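You operate a simulated robot arm through the tools that you are given. There is no shell and no other tool. Be economical: measure what you need, move in short steps, check, and stop when the job is done.

You are at the controls of a simulated two-armed robot. One attempt, no reset.

## Task
Replace the sorter's blown motor fuse with the one rated as the fuse box says.
Fine: main switch off first, blown fuse onto the sorter's top, lid shut, switch on again. Set down upright: fuse.
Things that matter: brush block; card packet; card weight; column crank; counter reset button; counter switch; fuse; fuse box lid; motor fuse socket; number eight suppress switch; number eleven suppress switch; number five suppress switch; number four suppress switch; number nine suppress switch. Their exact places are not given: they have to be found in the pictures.

It is judged by the outcome, as a careful person would: the job done as asked, and still so three seconds after it is handed in. It fails if anything else is knocked over, pushed out of place, dropped, spilled or broken. Lids that push on must go on centred and level and be pressed home; caps that screw on are set level and turned clockwise until they are tight.

## Robot
Two 7-joint arms with two-finger parallel grippers on one trunk, on a base that drives. Base frame: it is fixed to the floor where the robot stands at the start and does not move with it; the origin is under the middle of the robot, x ahead of it, y to its left, z up. Units: m, degrees, N and s.
The left shoulder is at the start at [0.07, 0.134, 0.876], the right one opposite. With the tool pointing down near the work surface each hand reaches from about 0.1 to 0.62 m from the robot's upright axis, wherever it stands, measured 20 degrees to its own side. Places, roughly: brush block [1.25, 0, 1]; column crank [0.8, -0.1, 0.7]; counter reset button [0.9, -0.2, 0.8]; counter switch [0.8, 0, 0.6]; fuse [1.25, 0.25, 1]; fuse box lid [1.2, 0.2, 1.1]; motor fuse socket [1.2, 0.2, 1]; number eight suppress switch [0.2, 0.8, 0.7]; number eleven suppress switch [0.7, 0.1, 0.7]; number five suppress switch [0.4, 0.6, 0.7]; number four suppress switch [0.4, 0.5, 0.7]; number nine suppress switch [0.2, 0.9, 0.7]; number one suppress switch [0.6, 0.3, 0.7]; number seven suppress switch [0.3, 0.7, 0.7]; number six suppress switch [0.3, 0.6, 0.7]; number three suppress switch [0.5, 0.4, 0.7]. Payload 1.57 kg a hand.
Tool frame (each hand has its own): the origin (TCP) lies between the finger pads and is the grasp point; the fingertips stand 0.03 m ahead of it; z points along the fingers, y is the line along which they close. Largest opening 0.08 m; finger width 0.017, thickness 0.012; the body of the gripper, 0.04 by 0.082 m, starts 0.08 m behind the TCP.
Orientation is told as [roll, pitch, yaw] about the base's x, y, z axes, in that order, counted from this pose: with the fingers straight down and closing along the base's y, the tool's x points along the base's -x, its y along +y and its z along -z.

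## Interface
- The arms move only by the tool jog_arm. It takes "left_moves", "right_moves" or both (then of equal length, played together; a hand with none holds still); each is one flat list of numbers, 6 for each row, row after row: the shift along the tool's x, y, z in m, then the turn, a rotation vector about the tool's x, y, z in degrees. In form: [dx, dy, dz, rx, ry, rz, dx, dy, dz, rx, ry, rz, ...]. A call has 1 to 10 rows; each row shifts and turns the commanded pose from where the row before left it, along the tool's axes as they then stand. "left_grip" and "right_grip" are, for a hand that has rows, the finger opening in m, from 0 to 0.08, set as the call begins (left out, the last holds). A row lasts 0.2 s, in which the tool goes at most 0.05 m and 8.6 degrees; a call with a longer step from one row to the next is refused whole, and so is a gripper value outside its range. A pose out of reach is approached as far as the arm can. The call stops where the force on the tool passes 50 N (or 10 N more than at its start, if that is more) or the arm is blocked; 0.2 s more then pass. The fingers move at their own pace (about 0.153 m/s each) and stop on an object; they squeeze with about 35 N. The grip force told is the motor's: it shows also when the fingers shut on nothing. Time passes only in rows, and 0.2 s behind the last, so rows that do not move let the fingers close. It gives the time, the measured TCP pose, the force on the tool (base axes), the opening and the grip force at its end, in the units of the frame above (readings bear some noise), with the torque about the TCP (base axes, N m) and any sound that the robot's microphone picked up.
- Cameras (640 x 400 px; columns grow to the right, rows downward): "scene" is now at [0.1346, 0.0199, 1.103]; the picture's right is [0.22, -0.98, -0.00], its down [-0.59, -0.13, -0.80] and it looks along [0.78, 0.17, -0.60] (base axes); focal length 214 px, centre (320, 200). "left" rides on the left gripper at [0.072, 0.007, -0.122] in its tool frame; the picture's right is [-0.09, 1.00, 0.00], its down [-0.84, -0.08, -0.54] and it looks along [-0.54, -0.05, 0.84] (tool axes); focal length 238 px, centre (320, 200). "right" rides on the right gripper at [0.072, -0.007, -0.122] in its tool frame; the picture's right is [0.09, 1.00, 0.00], its down [-0.84, 0.08, -0.54] and it looks along [-0.54, 0.05, 0.84] (tool axes); focal length 238 px, centre (320, 200).
- snapshot(camera): a new picture of that camera. It takes no simulated time.
- slide_trunk(by): slides the trunk up (or, below 0, down) by that many m; the arms and the scene camera ride with it, the base frame stays. It gives what a move gives, with no picture.
- roll_base(legs): drives the robot by 1 to 6 legs, each [ahead, left, turn to the left] in m, m and degrees, along the robot's own axes; the way and the turn of a leg run together, so that a leg with both is an arc; at most 1.5 m and 180 degrees a leg. The arms and the cameras ride along, it lands a little off, and it stops where it bumps. It gives what a move gives.
- pan_tilt(pan, tilt): turns the head with the scene camera to pan (to the left, within 86 degrees either way) and tilt (down, from -29 to 69), counted from straight ahead of the robot. It gives what a move gives.
- point_at(camera, pixels): for up to 12 pixels [column, row] of the newest picture of that camera ("zoom" is the newest enlarged one), the place [x, y, z] in the base frame of the surface seen there, good to about 0.003 m. It takes no simulated time.
- enlarge(camera, box): a new picture of the part [left, top, right, bottom] of that camera's present view, enlarged. It takes no simulated time.
- hand_in(): hands the job in; it is judged then, once.

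Go step by step. Measure first, check grasps and placings, and put right what went wrong. The budget is 80 turns and 62 pictures, counting those below and the enlarged ones. Unless the task says otherwise, let go and move clear before handing in, and close with one line.

The tools are called after "Emit:" as name(argument=value, ...) on one line, values as JSON. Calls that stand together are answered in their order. jog_arm: Moves the arms, as the interface text tells. Its arguments: {"type":"object","properties":{"left_moves":{"type":"array","items":{"type":"number"}},"left_grip":{"type":"number"},"right_moves":{"type":"array","items":{"type":"number"}},"right_grip":{"type":"number"}},"required":[]} The other tools are called the same way: slide_trunk (by) slides the trunk up or down; roll_base (legs) drives the base; pan_tilt (pan, tilt) turns the head that bears the scene camera; snapshot (camera) takes a picture; point_at (camera, pixels) gives the place of the surface under pixels of a picture; enlarge (camera, box) takes an enlarged picture of a part of a camera's view; hand_in () hands the job in.

At the start:

```text
time_s: 0.0
left_ee_pos: [0.4853, 0.151, 0.8154]
left_orientation: [0.0, 0.1, 0.0]
left_contact_force: [0.0, -0.4, 0.3]
left_wrist_torque: [0.02, 0.02, 0.03]
left_grip_width: 0.08
left_grasp_force: 0.1
right_ee_pos: [0.4206, -0.2463, 0.8526]
right_orientation: [0.0, 0.0, -0.1]
right_contact_force: [0.6, 0.0, -0.1]
right_wrist_torque: [0.01, 0.01, -0.01]
right_grip_width: 0.0803
right_grasp_force: 0.1
trunk travel left (down, up): [-0.45, 0.49]
robot x, y, heading: [0.0029, 0.001, -0.1]
head pan, tilt: [12.6, 36.9]
```

scene: 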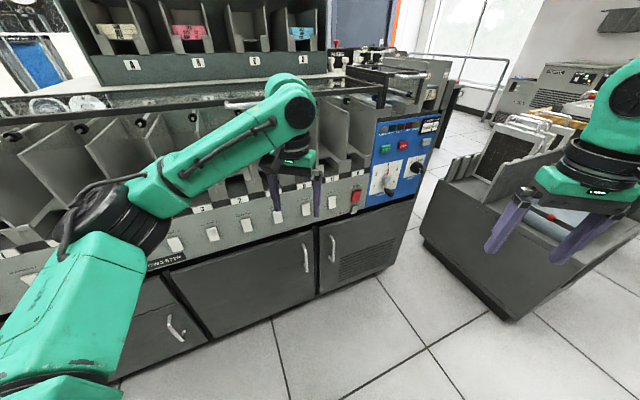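
right: 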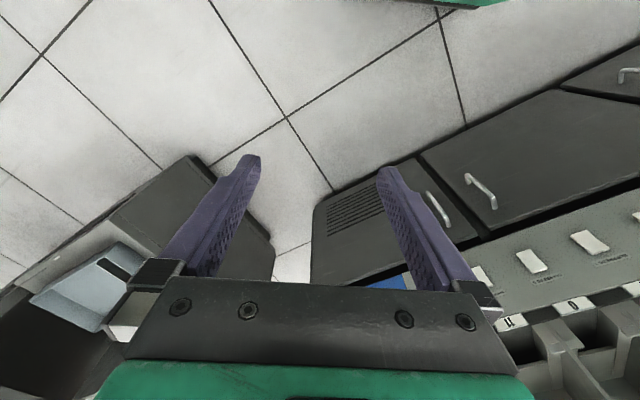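
left: 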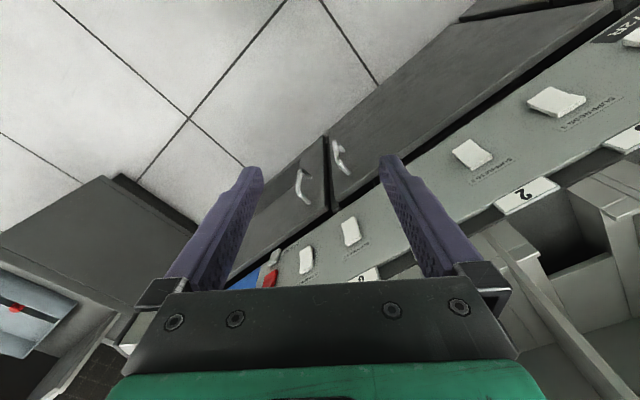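

The scene shows the sorter with a blue panel near (400,160) and a red switch near (355,197); the fuse box should be up near (340,60). I enlarge both.

Emit:
enlarge(camera="scene", box=[320, 100, 460, 220])

Emit:
enlarge(camera="scene", box=[310, 20, 470, 120])

```text
3.33 times, centred on (390, 160) of scene
```

zoom: 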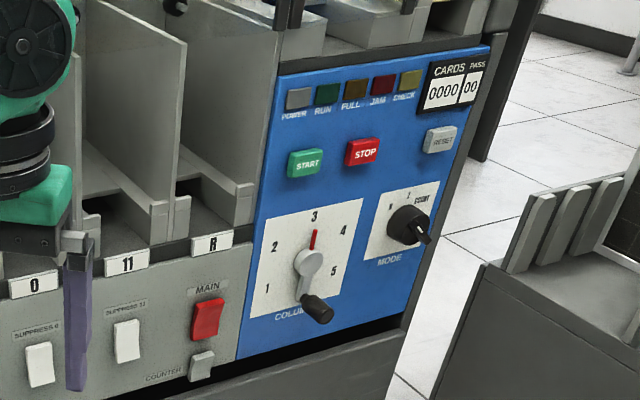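

```text
4.00 times, centred on (390, 70) of scene
```

zoom: 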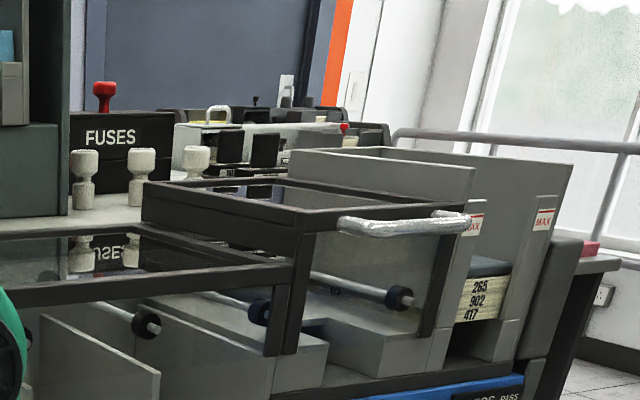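

The MAIN rocker is the red one at zoom (207,320); FUSES box with red-knobbed lid and three fuses are at the second zoom (85-200,100-190). I measure points around there.

Emit:
point_at(camera="zoom", pixels=[[103, 92], [110, 150], [85, 160], [142, 160], [196, 160], [300, 215], [400, 225], [150, 195], [120, 215], [505, 225], [430, 390], [20, 245]])

Emit:
point_at(camera="scene", pixels=[[355, 190], [355, 200], [353, 210], [331, 202], [388, 180], [440, 110], [405, 240], [330, 240], [250, 310], [440, 240], [520, 310], [372, 180]])

```text
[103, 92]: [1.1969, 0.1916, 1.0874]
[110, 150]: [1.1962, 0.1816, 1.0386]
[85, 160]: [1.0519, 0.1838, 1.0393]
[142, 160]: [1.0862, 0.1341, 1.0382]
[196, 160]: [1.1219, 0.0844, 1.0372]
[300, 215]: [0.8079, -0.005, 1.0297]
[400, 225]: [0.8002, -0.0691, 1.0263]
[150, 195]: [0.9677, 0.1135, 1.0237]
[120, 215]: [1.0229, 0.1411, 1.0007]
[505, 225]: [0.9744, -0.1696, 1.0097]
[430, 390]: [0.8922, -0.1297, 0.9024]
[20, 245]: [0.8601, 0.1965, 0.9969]
```

```text
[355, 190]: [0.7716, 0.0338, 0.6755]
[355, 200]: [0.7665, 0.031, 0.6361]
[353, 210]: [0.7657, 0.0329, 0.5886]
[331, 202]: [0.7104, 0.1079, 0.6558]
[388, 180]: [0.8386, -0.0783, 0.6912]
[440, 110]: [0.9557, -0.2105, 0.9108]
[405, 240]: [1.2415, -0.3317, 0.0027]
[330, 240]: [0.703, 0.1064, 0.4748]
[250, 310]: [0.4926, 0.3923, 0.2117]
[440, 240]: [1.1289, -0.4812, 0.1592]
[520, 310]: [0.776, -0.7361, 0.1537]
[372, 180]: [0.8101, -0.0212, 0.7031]
```

Sorter's front normal is about 35° left of straight ahead; the fuses stand about 0.32 m and the box 0.44 m behind its front face. I pull the left hand back, then turn to face the sorter.

Emit:
jog_arm(left_moves=[0.045, 0, 0, 0, 0, 0, 0.045, 0, 0, 0, 0, 0, 0.045, 0, 0, 0, 0, 0, 0.045, 0, 0, 0, 0, 0, 0.045, 0, 0, 0, 0, 0])

Emit:
roll_base(legs=[[0, 0, 35]])

Emit:
pan_tilt(pan=-25, tilt=45)

Emit:
snapshot(camera="scene")

```text
time_s: 1.2
left_ee_pos: [0.2842, 0.1485, 0.8157]
left_orientation: [0.0, 0.1, 0.1]
left_contact_force: [1.0, -0.1, -0.6]
left_wrist_torque: [-0.01, -0.04, 0.02]
left_grip_width: 0.08
left_grasp_force: 0.0
left hand out of reach, approached as far as the arm can: row 5
right_ee_pos: [0.4202, -0.2467, 0.8522]
right_orientation: [0.0, 0.0, -0.1]
right_contact_force: [0.2, 0.0, 0.9]
right_wrist_torque: [0.0, -0.01, 0.01]
right_grip_width: 0.0802
right_grasp_force: 0.0
trunk travel left (down, up): [-0.45, 0.49]
robot x, y, heading: [0.0003, -0.001, -0.0]
head pan, tilt: [12.6, 36.9]
```

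```text
time_s: 3.3
left_ee_pos: [0.1486, 0.2872, 0.8154]
left_orientation: [0.0, 0.0, 35.2]
left_contact_force: [-0.4, -0.2, 0.4]
left_wrist_torque: [0.0, 0.0, -0.04]
left_grip_width: 0.08
left_grasp_force: 0.1
right_ee_pos: [0.4849, 0.0415, 0.8527]
right_orientation: [0.0, 0.0, 35.0]
right_contact_force: [0.0, -0.3, 0.4]
right_wrist_torque: [0.0, -0.01, -0.02]
right_grip_width: 0.0802
right_grasp_force: 0.0
trunk travel left (down, up): [-0.45, 0.49]
robot x, y, heading: [-0.0003, 0.0006, 35.1]
head pan, tilt: [12.6, 36.9]
```

```text
time_s: 4.3
left_ee_pos: [0.1464, 0.287, 0.8169]
left_orientation: [0.0, 0.0, 35.2]
left_contact_force: [-0.3, -0.7, -0.2]
left_wrist_torque: [0.01, 0.0, 0.0]
left_grip_width: 0.08
left_grasp_force: 0.1
right_ee_pos: [0.4855, 0.0407, 0.8512]
right_orientation: [0.0, 0.1, 35.1]
right_contact_force: [0.4, 0.3, -0.4]
right_wrist_torque: [0.01, 0.01, 0.0]
right_grip_width: 0.0798
right_grasp_force: 0.1
trunk travel left (down, up): [-0.45, 0.49]
robot x, y, heading: [0.0024, 0.0016, 34.9]
head pan, tilt: [-25.0, 45.0]
```

```text
56 pictures are left
```

scene: 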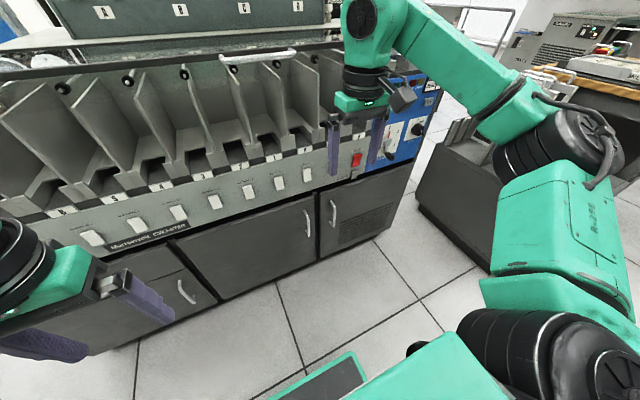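

The base's front edge shows near (330,370). I measure it and enlarge the MAIN switch near (357,160).

Emit:
point_at(camera="scene", pixels=[[350, 356], [330, 380], [280, 397], [410, 345], [348, 380], [357, 155], [357, 165], [355, 173]])

Emit:
enlarge(camera="scene", box=[325, 130, 405, 190])

```text
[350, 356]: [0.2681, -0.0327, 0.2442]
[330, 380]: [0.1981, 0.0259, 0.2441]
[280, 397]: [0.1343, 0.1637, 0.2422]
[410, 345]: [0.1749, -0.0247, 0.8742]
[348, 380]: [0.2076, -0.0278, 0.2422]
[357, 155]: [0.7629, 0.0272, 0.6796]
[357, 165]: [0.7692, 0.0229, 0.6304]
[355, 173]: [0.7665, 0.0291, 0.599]
```

```text
6.67 times, centred on (365, 160) of scene
```

zoom: 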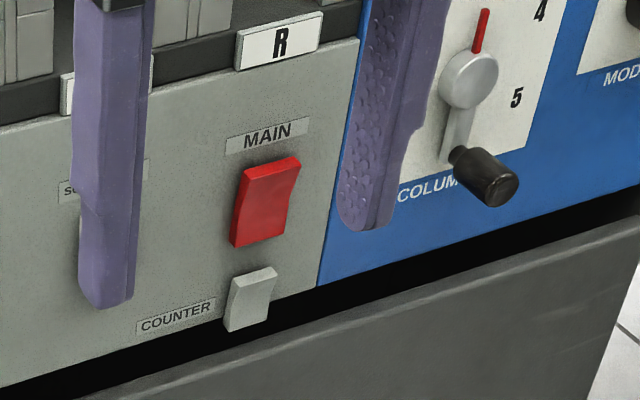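

The base front is 0.20 m ahead of its axis, so I can get close. I pitch the right hand forward with fingers closed and drive right to line it up with MAIN.

Emit:
roll_base(legs=[[0, -0.28, 0]])

Emit:
jog_arm(right_moves=[0, 0, 0, 0, -8.5, 0, 0, 0, 0, 0, -8.5, 0, 0, 0, 0, 0, -8.5, 0, 0, 0, 0, 0, -8.5, 0, 0, 0, 0, 0, -8.5, 0, 0, 0, 0, 0, -8.5, 0, 0, 0, 0, 0, -8.5, 0, 0, 0, 0, 0, -8.5, 0, 0, 0, 0, 0, -8.5, 0, 0, 0, 0, 0, -3.5, 0], right_grip=0)

```text
time_s: 6.3
left_ee_pos: [0.3068, 0.0603, 0.8163]
left_orientation: [0.0, 0.1, 35.0]
left_contact_force: [0.6, 0.9, -0.2]
left_wrist_torque: [0.06, 0.0, 0.01]
left_grip_width: 0.0799
left_grasp_force: 0.0
right_ee_pos: [0.6453, -0.1874, 0.8501]
right_orientation: [0.2, -0.1, 35.1]
right_contact_force: [0.3, 0.4, 0.7]
right_wrist_torque: [-0.04, 0.01, 0.0]
right_grip_width: 0.0797
right_grasp_force: 0.1
trunk travel left (down, up): [-0.45, 0.49]
robot x, y, heading: [0.1599, -0.2293, 35.0]
head pan, tilt: [-25.0, 45.0]
```

```text
time_s: 8.5
left_ee_pos: [0.3056, 0.0594, 0.8168]
left_orientation: [-0.1, 0.0, 35.1]
left_contact_force: [-1.1, 0.1, 0.4]
left_wrist_torque: [0.0, -0.01, -0.03]
left_grip_width: 0.0797
left_grasp_force: 0.2
right_ee_pos: [0.675, -0.1912, 0.8636]
right_orientation: [2.1, -75.4, 31.5]
right_contact_force: [0.4, 0.6, 0.5]
right_wrist_torque: [0.02, 0.01, -0.03]
right_grip_width: 0.0
right_grasp_force: 21.2
right hand out of reach, approached as far as the arm can: row 9, 10
trunk travel left (down, up): [-0.45, 0.49]
robot x, y, heading: [0.1592, -0.2264, 35.0]
head pan, tilt: [-25.0, 45.0]
```

The hand points forward at pitch -75. I move it left and down to stand in front of MAIN and look through its camera.

Emit:
jog_arm(right_moves=[0.0386, 0.025, 0.0104, 0, 0, 0, 0.0386, 0.025, 0.0104, 0, 0, 0, 0.0386, 0.025, 0.0104, 0, 0, 0, 0.0386, 0.025, 0.0104, 0, 0, 0, 0.0386, 0.025, 0.0104, 0, 0, 0])

Emit:
snapshot(camera="right")

```text
time_s: 9.7
left_ee_pos: [0.3069, 0.0626, 0.8156]
left_orientation: [-0.2, 0.1, 35.1]
left_contact_force: [-0.1, 0.5, 0.2]
left_wrist_torque: [-0.06, 0.01, -0.01]
left_grip_width: 0.0803
left_grasp_force: 0.0
right_ee_pos: [0.6755, -0.115, 0.7691]
right_orientation: [-0.3, -75.7, 33.6]
right_contact_force: [0.1, 1.1, 1.0]
right_wrist_torque: [-0.06, -0.02, -0.03]
right_grip_width: 0.0
right_grasp_force: 21.8
right hand out of reach, approached as far as the arm can: row 1, 2, 3, 4, 5
trunk travel left (down, up): [-0.45, 0.49]
robot x, y, heading: [0.1585, -0.2239, 35.1]
head pan, tilt: [-25.0, 45.0]
```

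```text
54 pictures are left
```

right: 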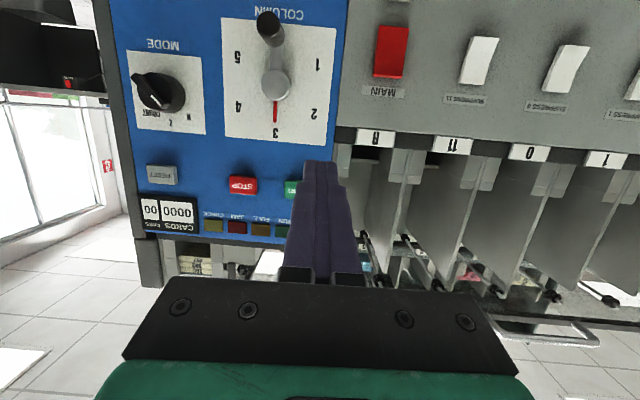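

The right camera (upside down) shows MAIN at (391,52); the arm is cramped, so I'll back off a bit and lower the trunk. First an enlarged look at the rocker.

Emit:
enlarge(camera="right", box=[350, 5, 510, 105])

Emit:
slide_trunk(by=-0.13)

```text
4.00 times, centred on (430, 55) of right
```

zoom: 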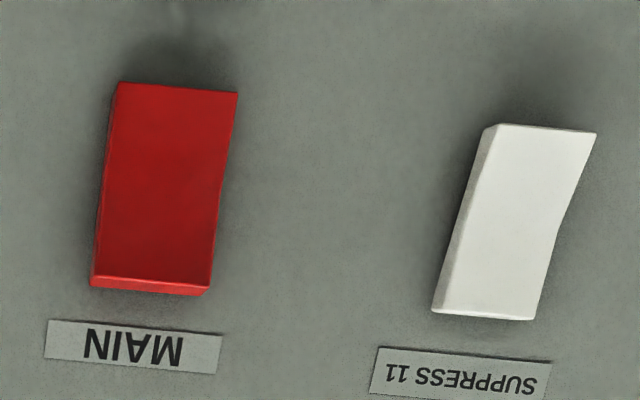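

```text
time_s: 11.2
left_ee_pos: [0.3068, 0.0601, 0.6861]
left_orientation: [-0.1, -0.1, 35.1]
left_contact_force: [0.1, 0.0, 0.5]
left_wrist_torque: [0.02, 0.04, 0.0]
left_grip_width: 0.08
left_grasp_force: 0.1
right_ee_pos: [0.6755, -0.1168, 0.6394]
right_orientation: [0.4, -75.7, 32.8]
right_contact_force: [-1.2, 0.2, -0.6]
right_wrist_torque: [0.0, -0.02, -0.02]
right_grip_width: 0.0001
right_grasp_force: 21.2
trunk travel left (down, up): [-0.32, 0.62]
robot x, y, heading: [0.1614, -0.2249, 35.1]
head pan, tilt: [-25.0, 45.0]
```

MAIN's top edge stands proud (its top face visible), unlike SUPPRESS 11's, so I'll press its top half to turn it over. I move left 0.066 to line up and look again.

Emit:
jog_arm(right_moves=[0, 0.033, 0, 0, 0, 0, 0, 0.033, 0, 0, 0, 0])

Emit:
snapshot(camera="right")

```text
time_s: 11.8
left_ee_pos: [0.3058, 0.0605, 0.6861]
left_orientation: [-0.1, 0.2, 35.1]
left_contact_force: [0.4, -0.5, -0.3]
left_wrist_torque: [0.02, 0.03, -0.03]
left_grip_width: 0.08
left_grasp_force: 0.0
right_ee_pos: [0.6391, -0.0601, 0.637]
right_orientation: [0.6, -75.7, 32.6]
right_contact_force: [-0.4, 0.0, 0.6]
right_wrist_torque: [0.01, 0.01, 0.0]
right_grip_width: 0.0
right_grasp_force: 21.1
trunk travel left (down, up): [-0.32, 0.62]
robot x, y, heading: [0.1584, -0.2272, 35.1]
head pan, tilt: [-25.0, 45.0]
```

```text
52 pictures are left
```

right: 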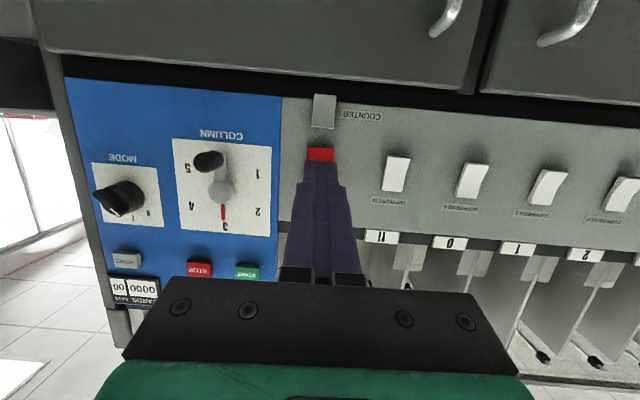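

Fingers line up with MAIN at (320,153). I measure the rocker's bottom, its panel surroundings, the neighbours, and lamps.

Emit:
point_at(camera="right", pixels=[[320, 149], [320, 157], [323, 100], [323, 122], [300, 160], [345, 160], [345, 200], [322, 175], [395, 160], [395, 185], [208, 160]])

Emit:
enlarge(camera="right", box=[280, 90, 440, 210])

```text
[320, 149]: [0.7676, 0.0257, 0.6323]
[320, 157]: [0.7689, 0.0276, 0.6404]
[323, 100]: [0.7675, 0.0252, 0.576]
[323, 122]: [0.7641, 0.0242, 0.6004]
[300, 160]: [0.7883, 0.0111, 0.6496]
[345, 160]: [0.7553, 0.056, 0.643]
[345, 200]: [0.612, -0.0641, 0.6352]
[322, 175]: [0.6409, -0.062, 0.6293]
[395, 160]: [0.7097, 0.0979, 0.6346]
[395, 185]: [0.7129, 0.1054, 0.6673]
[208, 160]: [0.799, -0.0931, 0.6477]
```

```text
3.33 times, centred on (360, 150) of right
```

zoom: 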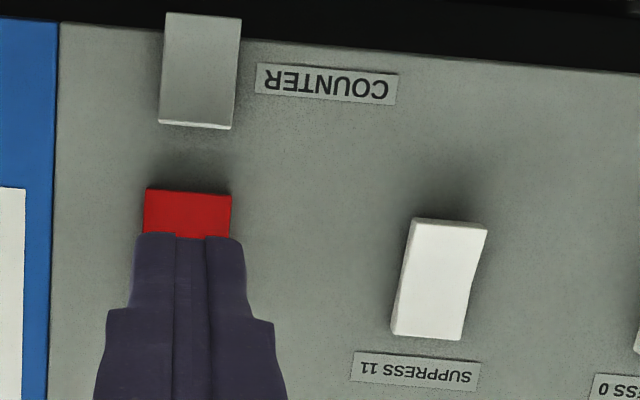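

The rocker runs z≈0.628 to ≈0.675 at u 0.417. I raise the tips to z≈0.667 and push forward gently onto the upper half.

Emit:
jog_arm(right_moves=[-0.0368, 0, -0.0094, 0, 0, 0, -0.0111, 0.002, 0.0436, 0, 0, 0, -0.0111, 0.002, 0.0436, 0, 0, 0, -0.0015, 0, 0.0058, 0, 0, 0, -0.0015, 0, 0.0058, 0, 0, 0, -0.0015, 0, 0.0058, 0, 0, 0, -0.0015, 0, 0.0058, 0, 0, 0])

Emit:
snapshot(camera="scene")

```text
time_s: 13.4
left_ee_pos: [0.3064, 0.0609, 0.6862]
left_orientation: [0.0, 0.1, 35.2]
left_contact_force: [0.1, 1.0, 0.1]
left_wrist_torque: [0.0, 0.0, 0.0]
left_grip_width: 0.0801
left_grasp_force: 0.1
right_ee_pos: [0.7325, 0.0034, 0.678]
right_orientation: [0.5, -75.9, 32.7]
right_contact_force: [-0.2, -1.0, 0.0]
right_wrist_torque: [0.01, -0.01, 0.02]
right_grip_width: 0.0004
right_grasp_force: 21.4
trunk travel left (down, up): [-0.32, 0.62]
robot x, y, heading: [0.1581, -0.2273, 35.2]
head pan, tilt: [-25.0, 45.0]
```

```text
50 pictures are left
```

scene: 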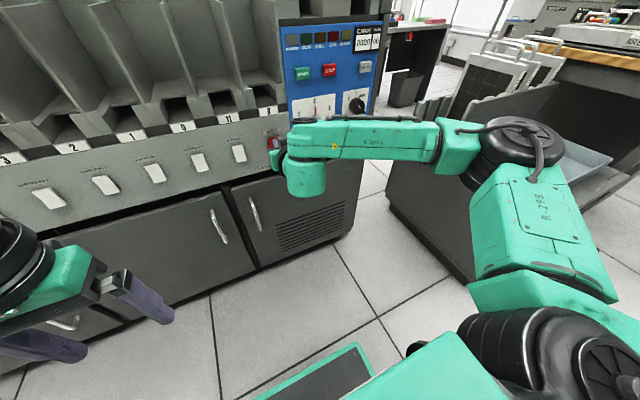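

No contact yet: tip at n≈0.631, z≈0.671. I keep creeping forward.

Emit:
jog_arm(right_moves=[0.002, 0, 0.0048, 0, 0, 0, 0.002, 0, 0.0048, 0, 0, 0, -0.0012, 0, 0.0048, 0, 0, 0, -0.0012, 0, 0.0048, 0, 0, 0])

Emit:
snapshot(camera="right")

```text
time_s: 14.4
left_ee_pos: [0.3036, 0.0568, 0.6875]
left_orientation: [0.0, -0.4, 35.1]
left_contact_force: [0.0, 0.0, -0.4]
left_wrist_torque: [0.03, 0.0, -0.02]
left_grip_width: 0.08
left_grasp_force: 0.1
right_ee_pos: [0.7424, 0.0099, 0.6706]
right_orientation: [0.7, -75.6, 32.7]
right_contact_force: [-35.0, -27.9, -7.1]
right_wrist_torque: [-0.21, 0.13, 0.21]
right_grip_width: 0.0
right_grasp_force: 21.4
trunk travel left (down, up): [-0.32, 0.62]
robot x, y, heading: [0.1582, -0.2241, 35.1]
head pan, tilt: [-25.0, 45.0]
```

```text
49 pictures are left
```

right: 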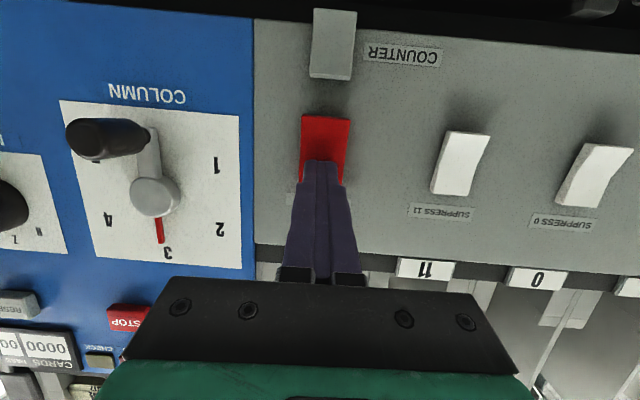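

The fingers pressed with 45 N on the upper half at (322,165). I back off 0.06 m and look.

Emit:
jog_arm(right_moves=[0.0, 0, -0.03, 0, 0, 0, 0, 0, -0.03, 0, 0, 0])

Emit:
enlarge(camera="right", box=[250, 60, 490, 210])

```text
time_s: 15.0
left_ee_pos: [0.3064, 0.0612, 0.6865]
left_orientation: [0.0, 0.1, 35.1]
left_contact_force: [0.3, -0.2, 0.1]
left_wrist_torque: [0.0, -0.04, -0.03]
left_grip_width: 0.0799
left_grasp_force: 0.1
right_ee_pos: [0.7016, -0.0204, 0.6862]
right_orientation: [0.6, -75.7, 32.7]
right_contact_force: [0.2, 0.5, -0.3]
right_wrist_torque: [-0.01, -0.01, -0.01]
right_grip_width: 0.0002
right_grasp_force: 21.3
trunk travel left (down, up): [-0.32, 0.62]
robot x, y, heading: [0.1554, -0.2287, 35.4]
head pan, tilt: [-25.0, 45.0]
```

```text
2.67 times, centred on (370, 135) of right
```

zoom: 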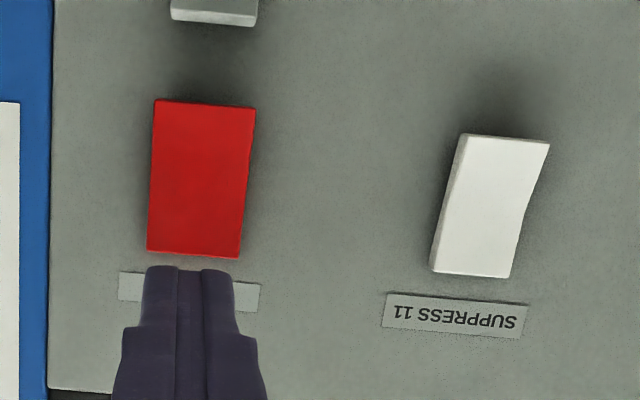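

The rocker now lies like the suppress switches (top in): MAIN has flipped to off. I withdraw, raise the trunk, and level the hand down somewhat.

Emit:
jog_arm(right_moves=[0, 0, -0.045, 0, 0, 0, 0, 0, -0.045, 0, 0, 0])

Emit:
slide_trunk(by=0.55)

Emit:
jog_arm(right_moves=[0, 0, 0, 0, 8.5, 0, 0, 0, 0, 0, 8.5, 0, 0, 0, 0, 0, 8.5, 0, 0, 0, 0, 0, 8.5, 0, 0, 0, 0, 0, 8.5, 0], right_grip=0.08)

Emit:
pan_tilt(pan=-15, tilt=40)

Emit:
snapshot(camera="scene")

```text
time_s: 15.6
left_ee_pos: [0.3063, 0.06, 0.687]
left_orientation: [0.1, -0.1, 35.1]
left_contact_force: [1.0, -0.2, -0.4]
left_wrist_torque: [0.02, -0.05, 0.0]
left_grip_width: 0.0801
left_grasp_force: 0.1
right_ee_pos: [0.626, -0.069, 0.7093]
right_orientation: [0.6, -75.9, 32.8]
right_contact_force: [-0.4, -0.1, 0.4]
right_wrist_torque: [0.0, 0.0, -0.01]
right_grip_width: 0.0
right_grasp_force: 21.6
trunk travel left (down, up): [-0.32, 0.62]
robot x, y, heading: [0.157, -0.2262, 35.3]
head pan, tilt: [-25.0, 45.0]
```

```text
refused: 0.55 is not a number from -0.4 to 0.4
```

```text
time_s: 16.8
left_ee_pos: [0.3067, 0.0602, 0.6863]
left_orientation: [0.1, -0.1, 35.1]
left_contact_force: [0.1, -0.3, 0.3]
left_wrist_torque: [0.02, -0.02, -0.04]
left_grip_width: 0.0803
left_grasp_force: 0.1
right_ee_pos: [0.6254, -0.068, 0.7086]
right_orientation: [0.3, -33.2, 33.3]
right_contact_force: [-0.7, 0.2, 0.7]
right_wrist_torque: [0.02, 0.0, 0.0]
right_grip_width: 0.0806
right_grasp_force: 0.1
trunk travel left (down, up): [-0.32, 0.62]
robot x, y, heading: [0.1605, -0.2256, 35.3]
head pan, tilt: [-25.0, 45.0]
```

```text
time_s: 17.6
left_ee_pos: [0.305, 0.06, 0.6861]
left_orientation: [0.0, 0.1, 35.1]
left_contact_force: [-0.4, -0.8, 0.5]
left_wrist_torque: [-0.01, 0.01, -0.02]
left_grip_width: 0.0801
left_grasp_force: 0.0
right_ee_pos: [0.6255, -0.0676, 0.7076]
right_orientation: [0.1, -33.4, 33.1]
right_contact_force: [0.4, 0.6, 0.2]
right_wrist_torque: [0.0, -0.05, -0.02]
right_grip_width: 0.08
right_grasp_force: 0.0
trunk travel left (down, up): [-0.32, 0.62]
robot x, y, heading: [0.1564, -0.2225, 35.1]
head pan, tilt: [-15.0, 40.0]
```

```text
47 pictures are left
```

scene: 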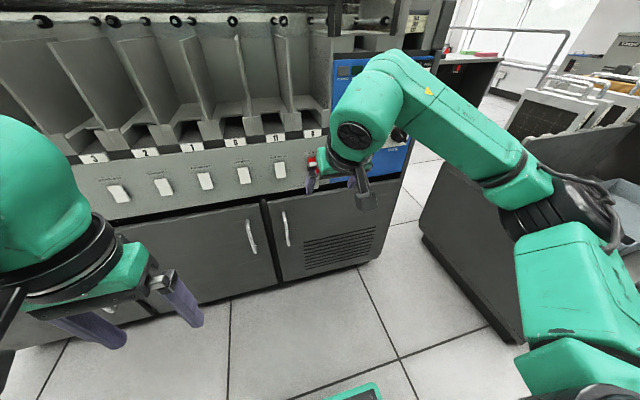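

The trunk limit is 0.4 per call. I raise it in two goes and look at the top.

Emit:
slide_trunk(by=0.4)

Emit:
slide_trunk(by=0.2)

Emit:
snapshot(camera="scene")

```text
time_s: 21.4
left_ee_pos: [0.3059, 0.0594, 1.0864]
left_orientation: [0.0, 0.1, 35.1]
left_contact_force: [-0.2, 0.3, 0.0]
left_wrist_torque: [0.01, 0.02, -0.02]
left_grip_width: 0.0799
left_grasp_force: 0.0
right_ee_pos: [0.6259, -0.068, 1.1072]
right_orientation: [0.3, -33.2, 33.3]
right_contact_force: [0.3, 0.8, -0.2]
right_wrist_torque: [-0.01, 0.02, -0.02]
right_grip_width: 0.08
right_grasp_force: 0.0
trunk travel left (down, up): [-0.72, 0.22]
robot x, y, heading: [0.1597, -0.2275, 34.9]
head pan, tilt: [-15.0, 40.0]
```

```text
time_s: 23.6
left_ee_pos: [0.306, 0.0611, 1.2872]
left_orientation: [-0.1, 0.0, 35.1]
left_contact_force: [-0.6, 0.0, -0.1]
left_wrist_torque: [0.03, 0.02, -0.02]
left_grip_width: 0.0797
left_grasp_force: 0.1
right_ee_pos: [0.6268, -0.0669, 1.3078]
right_orientation: [0.2, -33.1, 33.3]
right_contact_force: [-0.1, 0.2, 0.1]
right_wrist_torque: [0.02, -0.02, 0.01]
right_grip_width: 0.08
right_grasp_force: 0.1
trunk travel left (down, up): [-0.92, 0.02]
robot x, y, heading: [0.1589, -0.2271, 34.8]
head pan, tilt: [-15.0, 40.0]
```

```text
46 pictures are left
```

scene: 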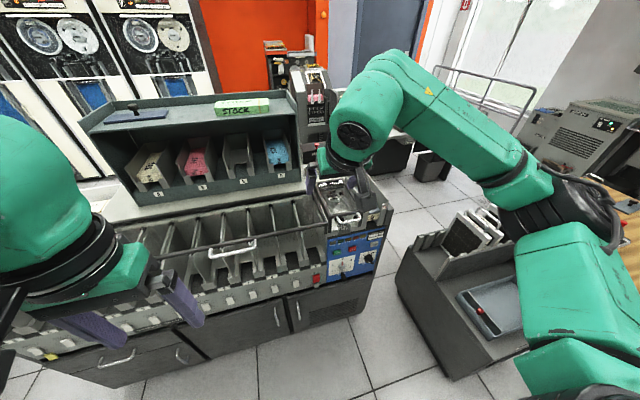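

The arm blocks the fuse area, but the right wrist camera should see it. I measure the rack and snapshot the right camera.

Emit:
point_at(camera="scene", pixels=[[240, 125], [130, 140], [240, 107], [300, 170], [298, 120], [305, 185], [318, 90], [316, 130]])

Emit:
snapshot(camera="right")

```text
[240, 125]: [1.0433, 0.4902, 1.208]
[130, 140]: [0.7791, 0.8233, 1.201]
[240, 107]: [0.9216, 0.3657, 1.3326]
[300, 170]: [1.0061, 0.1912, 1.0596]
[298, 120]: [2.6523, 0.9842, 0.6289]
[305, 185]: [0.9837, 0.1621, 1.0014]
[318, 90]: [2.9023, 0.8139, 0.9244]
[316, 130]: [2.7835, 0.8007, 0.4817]
```

```text
45 pictures are left
```

right: 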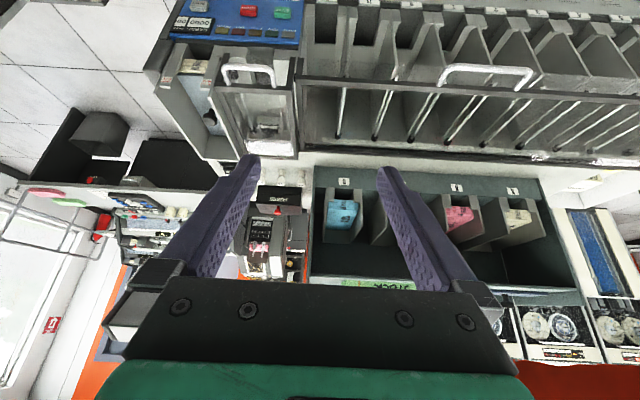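

Fuse box with red knob is at right-camera (280,205); the rack's right wall is at u≈0.42. I drive right 0.12 and then ahead 0.36, with hands above everything.

Emit:
roll_base(legs=[[0, -0.12, 0], [0.36, 0, 0]])

Emit:
snapshot(camera="right")

Emit:
pan_tilt(pan=-5, tilt=45)

Emit:
snapshot(camera="scene")

```text
time_s: 26.7
left_ee_pos: [0.6677, 0.1693, 1.2865]
left_orientation: [0.0, -0.1, 35.6]
left_contact_force: [-0.5, 0.1, -0.4]
left_wrist_torque: [0.03, -0.02, 0.06]
left_grip_width: 0.08
left_grasp_force: 0.0
right_ee_pos: [0.9898, 0.0439, 1.308]
right_orientation: [0.1, -33.3, 33.7]
right_contact_force: [-0.7, 0.3, 0.0]
right_wrist_torque: [0.02, 0.0, -0.05]
right_grip_width: 0.0802
right_grasp_force: 0.0
trunk travel left (down, up): [-0.92, 0.02]
robot x, y, heading: [0.5268, -0.1164, 35.4]
head pan, tilt: [-15.0, 40.0]
```

```text
44 pictures are left
```

right: 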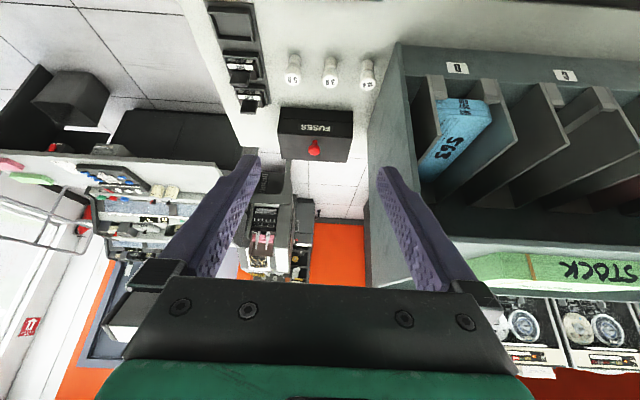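

```text
time_s: 27.5
left_ee_pos: [0.6698, 0.1709, 1.2855]
left_orientation: [0.0, 0.1, 35.7]
left_contact_force: [-0.4, -0.5, 0.1]
left_wrist_torque: [0.03, 0.02, -0.03]
left_grip_width: 0.08
left_grasp_force: 0.0
right_ee_pos: [0.9906, 0.0456, 1.3079]
right_orientation: [0.2, -33.2, 33.7]
right_contact_force: [0.2, -0.3, -0.3]
right_wrist_torque: [0.0, 0.03, 0.0]
right_grip_width: 0.0798
right_grasp_force: 0.1
trunk travel left (down, up): [-0.92, 0.02]
robot x, y, heading: [0.5256, -0.1177, 35.7]
head pan, tilt: [-5.0, 45.0]
```

```text
43 pictures are left
```

scene: 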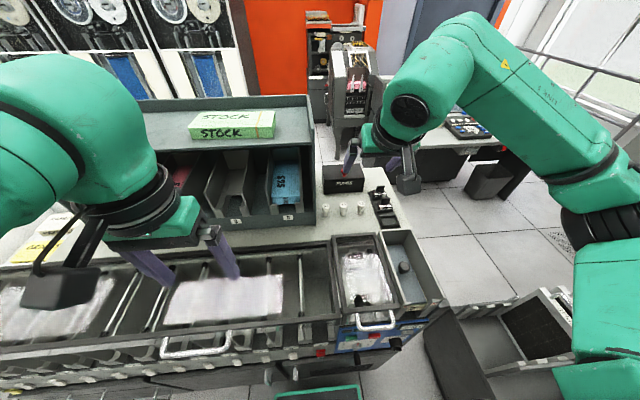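

Both views show the three fuses, right camera (292,70), (330,72), (367,75), and the box at (315,130). I enlarge them.

Emit:
enlarge(camera="right", box=[260, 40, 400, 170])

Emit:
point_at(camera="zoom", pixels=[[150, 105], [320, 105], [485, 110], [250, 460], [250, 350], [110, 310], [415, 330], [100, 420], [400, 450], [540, 200], [50, 80], [20, 280]])

Emit:
enlarge(camera="scene", box=[310, 140, 430, 230])

```text
3.08 times, centred on (330, 105) of right
```

zoom: 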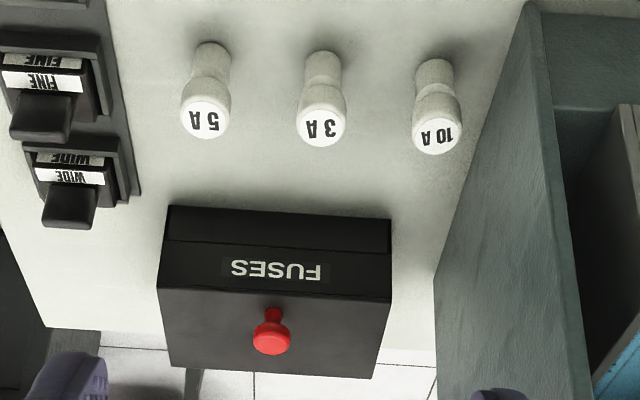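

```text
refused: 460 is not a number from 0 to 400
```

```text
4.44 times, centred on (370, 185) of scene
```

zoom: 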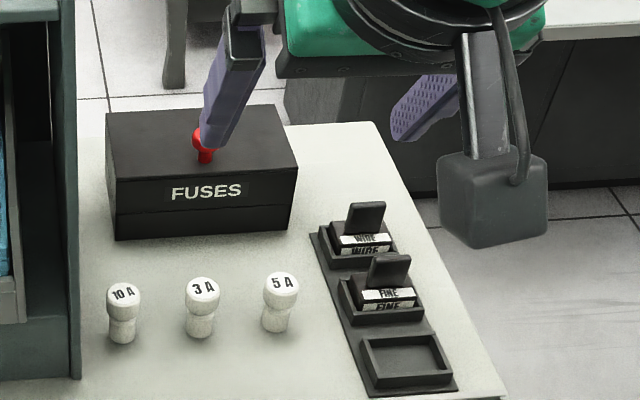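

Ratings on the spares are 10 A, 3 A and 5 A; the box says its rating likely inside. I measure box, knob and fuses.

Emit:
point_at(camera="zoom", pixels=[[115, 178], [295, 168], [292, 228], [118, 238], [110, 115], [272, 106], [204, 155], [124, 292], [202, 288], [282, 283], [200, 250], [70, 200]])

Emit:
enlarge(camera="right", box=[260, 90, 370, 170])

Emit:
point_at(camera="zoom", pixels=[[315, 355], [315, 325], [330, 270], [115, 265], [530, 290], [110, 150], [540, 170], [115, 200], [540, 225]])

```text
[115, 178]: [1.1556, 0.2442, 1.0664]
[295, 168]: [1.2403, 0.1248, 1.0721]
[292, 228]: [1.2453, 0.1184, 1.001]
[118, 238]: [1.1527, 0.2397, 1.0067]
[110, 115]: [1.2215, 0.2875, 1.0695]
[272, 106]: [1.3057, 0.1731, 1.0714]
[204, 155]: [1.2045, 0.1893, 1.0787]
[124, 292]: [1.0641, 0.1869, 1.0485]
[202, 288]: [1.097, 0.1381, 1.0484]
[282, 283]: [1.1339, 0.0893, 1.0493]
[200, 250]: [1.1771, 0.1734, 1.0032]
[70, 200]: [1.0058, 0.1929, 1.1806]
```

```text
5.00 times, centred on (315, 130) of right
```

zoom: 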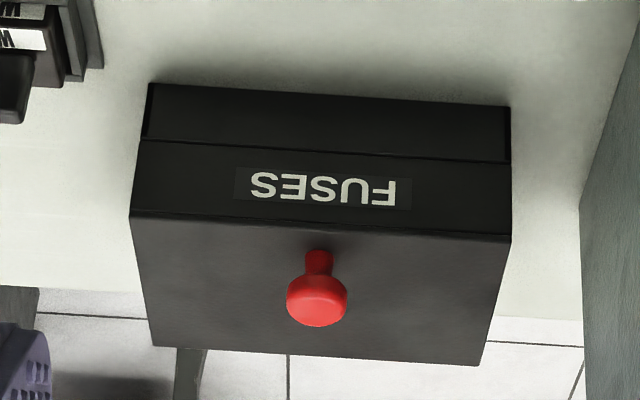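

```text
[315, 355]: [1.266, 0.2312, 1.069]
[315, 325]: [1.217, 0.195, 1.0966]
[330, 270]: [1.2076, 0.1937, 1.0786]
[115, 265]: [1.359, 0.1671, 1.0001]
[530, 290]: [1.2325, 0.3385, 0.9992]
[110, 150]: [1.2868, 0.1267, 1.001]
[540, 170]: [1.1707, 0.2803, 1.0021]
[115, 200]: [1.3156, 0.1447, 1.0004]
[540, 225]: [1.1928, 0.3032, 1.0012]
```

The box is 0.149 wide, front at n≈1.087, back at 1.165, seam at z≈1.02, with the red knob near the front edge (n≈1.104, u≈0.537, top z≈1.097): a lid hinged at the back. I drive 0.05 closer, steepen the tool and reach to above the knob to test reach.

Emit:
roll_base(legs=[[0.05, 0, 0]])

Emit:
jog_arm(right_moves=[0, 0, 0, 0, 8, 0, 0, 0, 0, 0, 8, 0], right_grip=0.05)

```text
time_s: 28.4
left_ee_pos: [0.7015, 0.194, 1.2888]
left_orientation: [-0.1, -0.5, 35.6]
left_contact_force: [-0.5, -0.5, -0.4]
left_wrist_torque: [0.05, -0.12, -0.01]
left_grip_width: 0.0803
left_grasp_force: 0.0
right_ee_pos: [1.0238, 0.0696, 1.3129]
right_orientation: [0.2, -33.9, 33.7]
right_contact_force: [-0.8, 0.2, 0.2]
right_wrist_torque: [0.03, -0.02, -0.01]
right_grip_width: 0.0799
right_grasp_force: 0.0
trunk travel left (down, up): [-0.92, 0.02]
robot x, y, heading: [0.5624, -0.0867, 35.3]
head pan, tilt: [-5.0, 45.0]
```

```text
time_s: 29.0
left_ee_pos: [0.7079, 0.199, 1.2874]
left_orientation: [-0.1, -0.1, 35.6]
left_contact_force: [-0.1, -0.1, -0.2]
left_wrist_torque: [0.01, -0.04, -0.01]
left_grip_width: 0.0799
left_grasp_force: 0.1
right_ee_pos: [1.03, 0.0751, 1.3092]
right_orientation: [0.1, -17.3, 33.8]
right_contact_force: [-0.8, -0.6, -0.8]
right_wrist_torque: [0.03, -0.05, -0.02]
right_grip_width: 0.0502
right_grasp_force: 0.0
trunk travel left (down, up): [-0.92, 0.02]
robot x, y, heading: [0.5652, -0.0896, 35.9]
head pan, tilt: [-5.0, 45.0]
```

The knob lies straight ahead by 0.22 m. I reach forward and down to above it.

Emit:
jog_arm(right_moves=[-0.0291, 0, 0.03, 0, 0, 0, -0.0291, 0, 0.03, 0, 0, 0, -0.0291, 0, 0.03, 0, 0, 0, -0.0291, 0, 0.03, 0, 0, 0, -0.0291, 0, 0.03, 0, 0, 0, -0.0291, 0, 0.03, 0, 0, 0])

Emit:
snapshot(camera="right")

Emit:
snapshot(camera="scene")

```text
time_s: 30.4
left_ee_pos: [0.7089, 0.2001, 1.286]
left_orientation: [-0.1, 0.0, 35.7]
left_contact_force: [0.0, -0.4, 0.0]
left_wrist_torque: [0.02, 0.01, 0.01]
left_grip_width: 0.0801
left_grasp_force: 0.1
right_ee_pos: [1.187, 0.182, 1.2063]
right_orientation: [0.1, -17.5, 33.9]
right_contact_force: [-0.2, -0.2, 1.0]
right_wrist_torque: [-0.01, -0.04, -0.01]
right_grip_width: 0.0499
right_grasp_force: 0.0
right hand out of reach, approached as far as the arm can: row 6
trunk travel left (down, up): [-0.92, 0.02]
robot x, y, heading: [0.5635, -0.0917, 35.6]
head pan, tilt: [-5.0, 45.0]
```

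```text
39 pictures are left
```

right: 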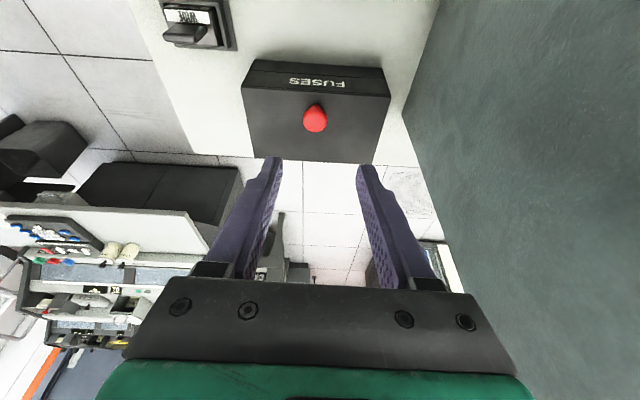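

```text
38 pictures are left
```

scene: 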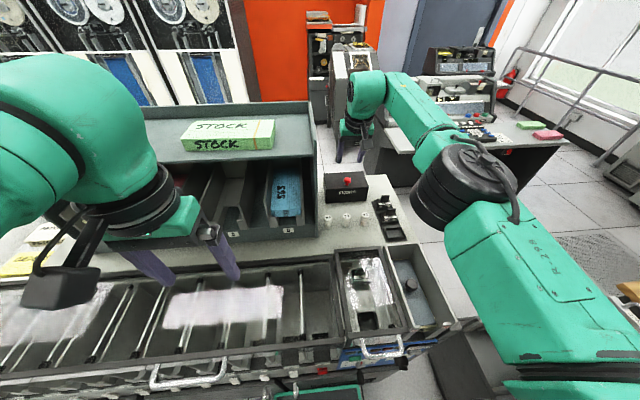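

The reach ends just short of the knob in this stance. Standing side-on (right flank to the sorter) brings the right shoulder ~0.1 m nearer, so I retract, back away, and swing the hand round to the robot's right.

Emit:
jog_arm(right_moves=[0.0291, 0, -0.03, 0, 0, 0, 0.0291, 0, -0.03, 0, 0, 0, 0.0291, 0, -0.03, 0, 0, 0, 0.0291, 0, -0.03, 0, 0, 0, 0.0291, 0, -0.03, 0, 0, 0, 0, 0, 0, 0, 8.6, 0, 0, 0, 0, 0, 8.6, 0])

Emit:
roll_base(legs=[[-0.24, 0, 0]])

Emit:
jog_arm(right_moves=[0, -0.046, 0, 0, 0, 6, 0, -0.046, 0, 0, 0, 6, 0, -0.046, 0, 0, 0, 6, 0, -0.046, 0, 0, 0, 6, 0, -0.046, 0, 0, 0, 6, 0, -0.046, 0, 0, 0, 6, 0, -0.046, 0, 0, 0, 6, 0, -0.046, 0, 0, 0, 6, 0, -0.046, 0, 0, 0, 6, 0, -0.046, 0, 0, 0, 6])

```text
time_s: 32.0
left_ee_pos: [0.712, 0.2021, 1.2838]
left_orientation: [-0.1, 0.1, 35.6]
left_contact_force: [1.1, -0.4, -0.5]
left_wrist_torque: [-0.02, 0.01, -0.02]
left_grip_width: 0.0801
left_grasp_force: 0.0
right_ee_pos: [1.0378, 0.0804, 1.3021]
right_orientation: [0.1, 0.0, 33.9]
right_contact_force: [0.8, 0.6, 0.6]
right_wrist_torque: [-0.03, -0.01, 0.0]
right_grip_width: 0.0499
right_grasp_force: 0.0
trunk travel left (down, up): [-0.92, 0.02]
robot x, y, heading: [0.5708, -0.0877, 35.6]
head pan, tilt: [-5.0, 45.0]
```

```text
time_s: 33.7
left_ee_pos: [0.5233, 0.0648, 1.2857]
left_orientation: [0.0, 0.2, 35.5]
left_contact_force: [0.1, 0.0, 0.3]
left_wrist_torque: [0.02, 0.04, -0.01]
left_grip_width: 0.0801
left_grasp_force: 0.0
right_ee_pos: [0.847, -0.0581, 1.3008]
right_orientation: [0.1, 0.0, 33.6]
right_contact_force: [1.1, 0.5, -0.1]
right_wrist_torque: [-0.02, 0.03, -0.02]
right_grip_width: 0.0501
right_grasp_force: 0.1
trunk travel left (down, up): [-0.92, 0.02]
robot x, y, heading: [0.3716, -0.2216, 35.4]
head pan, tilt: [-5.0, 45.0]
```

```text
time_s: 35.9
left_ee_pos: [0.5185, 0.061, 1.2875]
left_orientation: [0.0, 0.1, 35.3]
left_contact_force: [0.3, -0.1, -1.0]
left_wrist_torque: [0.0, 0.01, 0.01]
left_grip_width: 0.0799
left_grasp_force: 0.0
right_ee_pos: [0.9666, -0.4671, 1.2928]
right_orientation: [0.1, 0.2, -26.4]
right_contact_force: [0.4, 0.0, 0.2]
right_wrist_torque: [0.07, 0.0, 0.0]
right_grip_width: 0.05
right_grasp_force: 0.1
right hand out of reach, approached as far as the arm can: row 8, 9, 10
trunk travel left (down, up): [-0.92, 0.02]
robot x, y, heading: [0.374, -0.2258, 35.3]
head pan, tilt: [-5.0, 45.0]
```

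Hand at robot-frame (0.35,-0.54) in free air. I drive right to u≈0.7 and test swinging the hand fully to the robot's right.

Emit:
roll_base(legs=[[0, -0.2, 0]])

Emit:
jog_arm(right_moves=[0.02, -0.037, 0, 0, 0, 4, 0.02, -0.037, 0, 0, 0, 4, 0.02, -0.037, 0, 0, 0, 4, 0.02, -0.037, 0, 0, 0, 4, 0.01, -0.037, 0, 0, 0, 4, 0.01, -0.037, 0, 0, 0, 4])

```text
time_s: 37.5
left_ee_pos: [0.6286, -0.0912, 1.286]
left_orientation: [-0.2, -0.1, 35.6]
left_contact_force: [0.2, 0.6, 0.6]
left_wrist_torque: [0.0, 0.02, -0.01]
left_grip_width: 0.0799
left_grasp_force: 0.0
right_ee_pos: [1.0773, -0.6165, 1.2944]
right_orientation: [0.0, 0.0, -26.3]
right_contact_force: [-0.8, 0.0, 0.5]
right_wrist_torque: [-0.06, -0.05, 0.0]
right_grip_width: 0.05
right_grasp_force: 0.1
trunk travel left (down, up): [-0.92, 0.02]
robot x, y, heading: [0.4872, -0.3829, 35.7]
head pan, tilt: [-5.0, 45.0]
```

```text
time_s: 38.9
left_ee_pos: [0.6308, -0.0957, 1.2858]
left_orientation: [0.0, 0.0, 35.6]
left_contact_force: [-0.8, -0.3, 0.2]
left_wrist_torque: [0.0, 0.0, -0.04]
left_grip_width: 0.0801
left_grasp_force: 0.0
right_ee_pos: [1.0849, -0.7385, 1.29]
right_orientation: [0.1, 0.2, -50.4]
right_contact_force: [-0.7, -0.3, 0.3]
right_wrist_torque: [-0.01, -0.04, 0.01]
right_grip_width: 0.0499
right_grasp_force: 0.2
right hand out of reach, approached as far as the arm can: row 1, 2, 3, 4, 5, 6
trunk travel left (down, up): [-0.92, 0.02]
robot x, y, heading: [0.4852, -0.3826, 35.7]
head pan, tilt: [-5.0, 45.0]
```

The hand reaches 0.70 m from the axis on the flank, so the plan works. I back off 0.1 m and turn 90° left so the right flank faces the sorter.

Emit:
roll_base(legs=[[-0.1, -0.04, 0], [0, 0, 89.8]])

Emit:
pan_tilt(pan=-86, tilt=40)

Emit:
snapshot(camera="scene")

```text
time_s: 43.9
left_ee_pos: [0.1409, -0.3315, 1.2867]
left_orientation: [0.0, -0.1, 125.8]
left_contact_force: [-0.1, -0.3, 0.0]
left_wrist_torque: [0.01, -0.01, 0.0]
left_grip_width: 0.0799
left_grasp_force: 0.0
right_ee_pos: [0.7792, 0.1262, 1.2899]
right_orientation: [0.1, 0.2, 40.0]
right_contact_force: [-0.3, 0.1, -0.9]
right_wrist_torque: [-0.01, -0.01, -0.02]
right_grip_width: 0.0497
right_grasp_force: 0.1
trunk travel left (down, up): [-0.92, 0.02]
robot x, y, heading: [0.4322, -0.475, 125.9]
head pan, tilt: [-5.0, 45.0]
```

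```text
time_s: 45.5
left_ee_pos: [0.1401, -0.3306, 1.2862]
left_orientation: [0.0, -0.1, 125.8]
left_contact_force: [0.6, 0.2, 0.0]
left_wrist_torque: [0.03, 0.01, 0.0]
left_grip_width: 0.0799
left_grasp_force: 0.2
right_ee_pos: [0.7791, 0.1275, 1.2905]
right_orientation: [0.0, 0.1, 40.0]
right_contact_force: [-0.4, 0.4, 0.1]
right_wrist_torque: [0.02, 0.01, 0.01]
right_grip_width: 0.05
right_grasp_force: 0.2
trunk travel left (down, up): [-0.92, 0.02]
robot x, y, heading: [0.4284, -0.4733, 125.6]
head pan, tilt: [-85.9, 40.0]
```

```text
37 pictures are left
```

scene: 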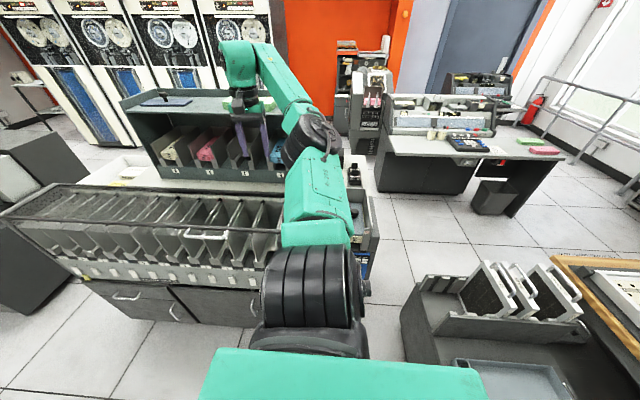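

Now the hand is at n≈0.71, u≈0.34. I slide it right to u≈0.535, then drive sideways toward the sorter.

Emit:
jog_arm(right_moves=[0, -0.048, 0, 0, 0, 1, 0, -0.048, 0, 0, 0, 1, 0, -0.048, 0, 0, 0, 1, 0, -0.048, 0, 0, 0, 1])

Emit:
roll_base(legs=[[0, -0.3, 0]])

Emit:
pan_tilt(pan=-86, tilt=62)

Emit:
snapshot(camera="scene")

```text
time_s: 46.5
left_ee_pos: [0.1401, -0.3301, 1.2852]
left_orientation: [0.0, 0.0, 125.8]
left_contact_force: [0.0, 0.6, -0.7]
left_wrist_torque: [-0.01, 0.02, 0.0]
left_grip_width: 0.0799
left_grasp_force: 0.0
right_ee_pos: [0.9058, 0.0706, 1.285]
right_orientation: [-0.2, 0.1, 34.7]
right_contact_force: [-0.1, -0.4, -0.4]
right_wrist_torque: [0.0, 0.03, 0.0]
right_grip_width: 0.05
right_grasp_force: 0.0
right hand out of reach, approached as far as the arm can: row 1, 2, 3, 4
trunk travel left (down, up): [-0.92, 0.02]
robot x, y, heading: [0.4305, -0.4764, 125.8]
head pan, tilt: [-85.9, 40.0]
```

```text
time_s: 47.9
left_ee_pos: [0.2622, -0.2427, 1.2864]
left_orientation: [-0.1, -0.1, 125.7]
left_contact_force: [-0.2, -0.5, -0.5]
left_wrist_torque: [0.04, 0.01, 0.01]
left_grip_width: 0.0801
left_grasp_force: 0.0
right_ee_pos: [1.019, 0.1518, 1.2837]
right_orientation: [0.0, 2.7, 35.9]
right_contact_force: [-1.8, -1.3, 0.0]
right_wrist_torque: [0.06, -0.11, 0.09]
right_grip_width: 0.05
right_grasp_force: 0.1
trunk travel left (down, up): [-0.92, 0.02]
robot x, y, heading: [0.5514, -0.3867, 125.9]
head pan, tilt: [-85.9, 40.0]
stopped in leg 1: the force on the tool passed its limit at 128 N (the readings are from after the stop); the commanded pose is now the measured one
```

```text
time_s: 48.7
left_ee_pos: [0.2625, -0.244, 1.2853]
left_orientation: [-0.1, 0.1, 125.5]
left_contact_force: [0.3, 0.0, 0.0]
left_wrist_torque: [-0.02, 0.01, 0.02]
left_grip_width: 0.0799
left_grasp_force: 0.0
right_ee_pos: [1.0202, 0.1524, 1.2848]
right_orientation: [0.0, 2.6, 35.8]
right_contact_force: [-2.6, -1.4, -1.2]
right_wrist_torque: [0.0, -0.12, 0.15]
right_grip_width: 0.0499
right_grasp_force: 0.5
trunk travel left (down, up): [-0.92, 0.02]
robot x, y, heading: [0.5512, -0.389, 125.6]
head pan, tilt: [-85.9, 62.0]
```

```text
36 pictures are left
```

scene: 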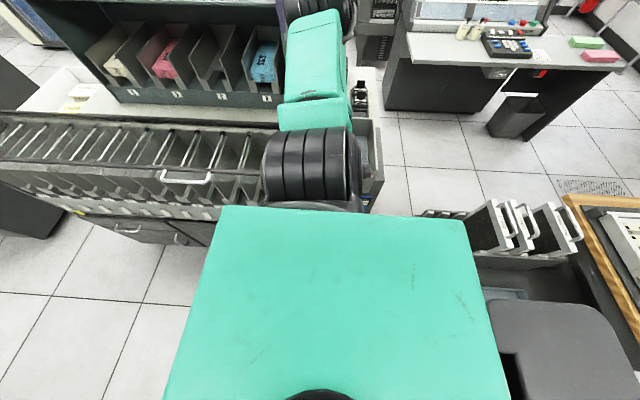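

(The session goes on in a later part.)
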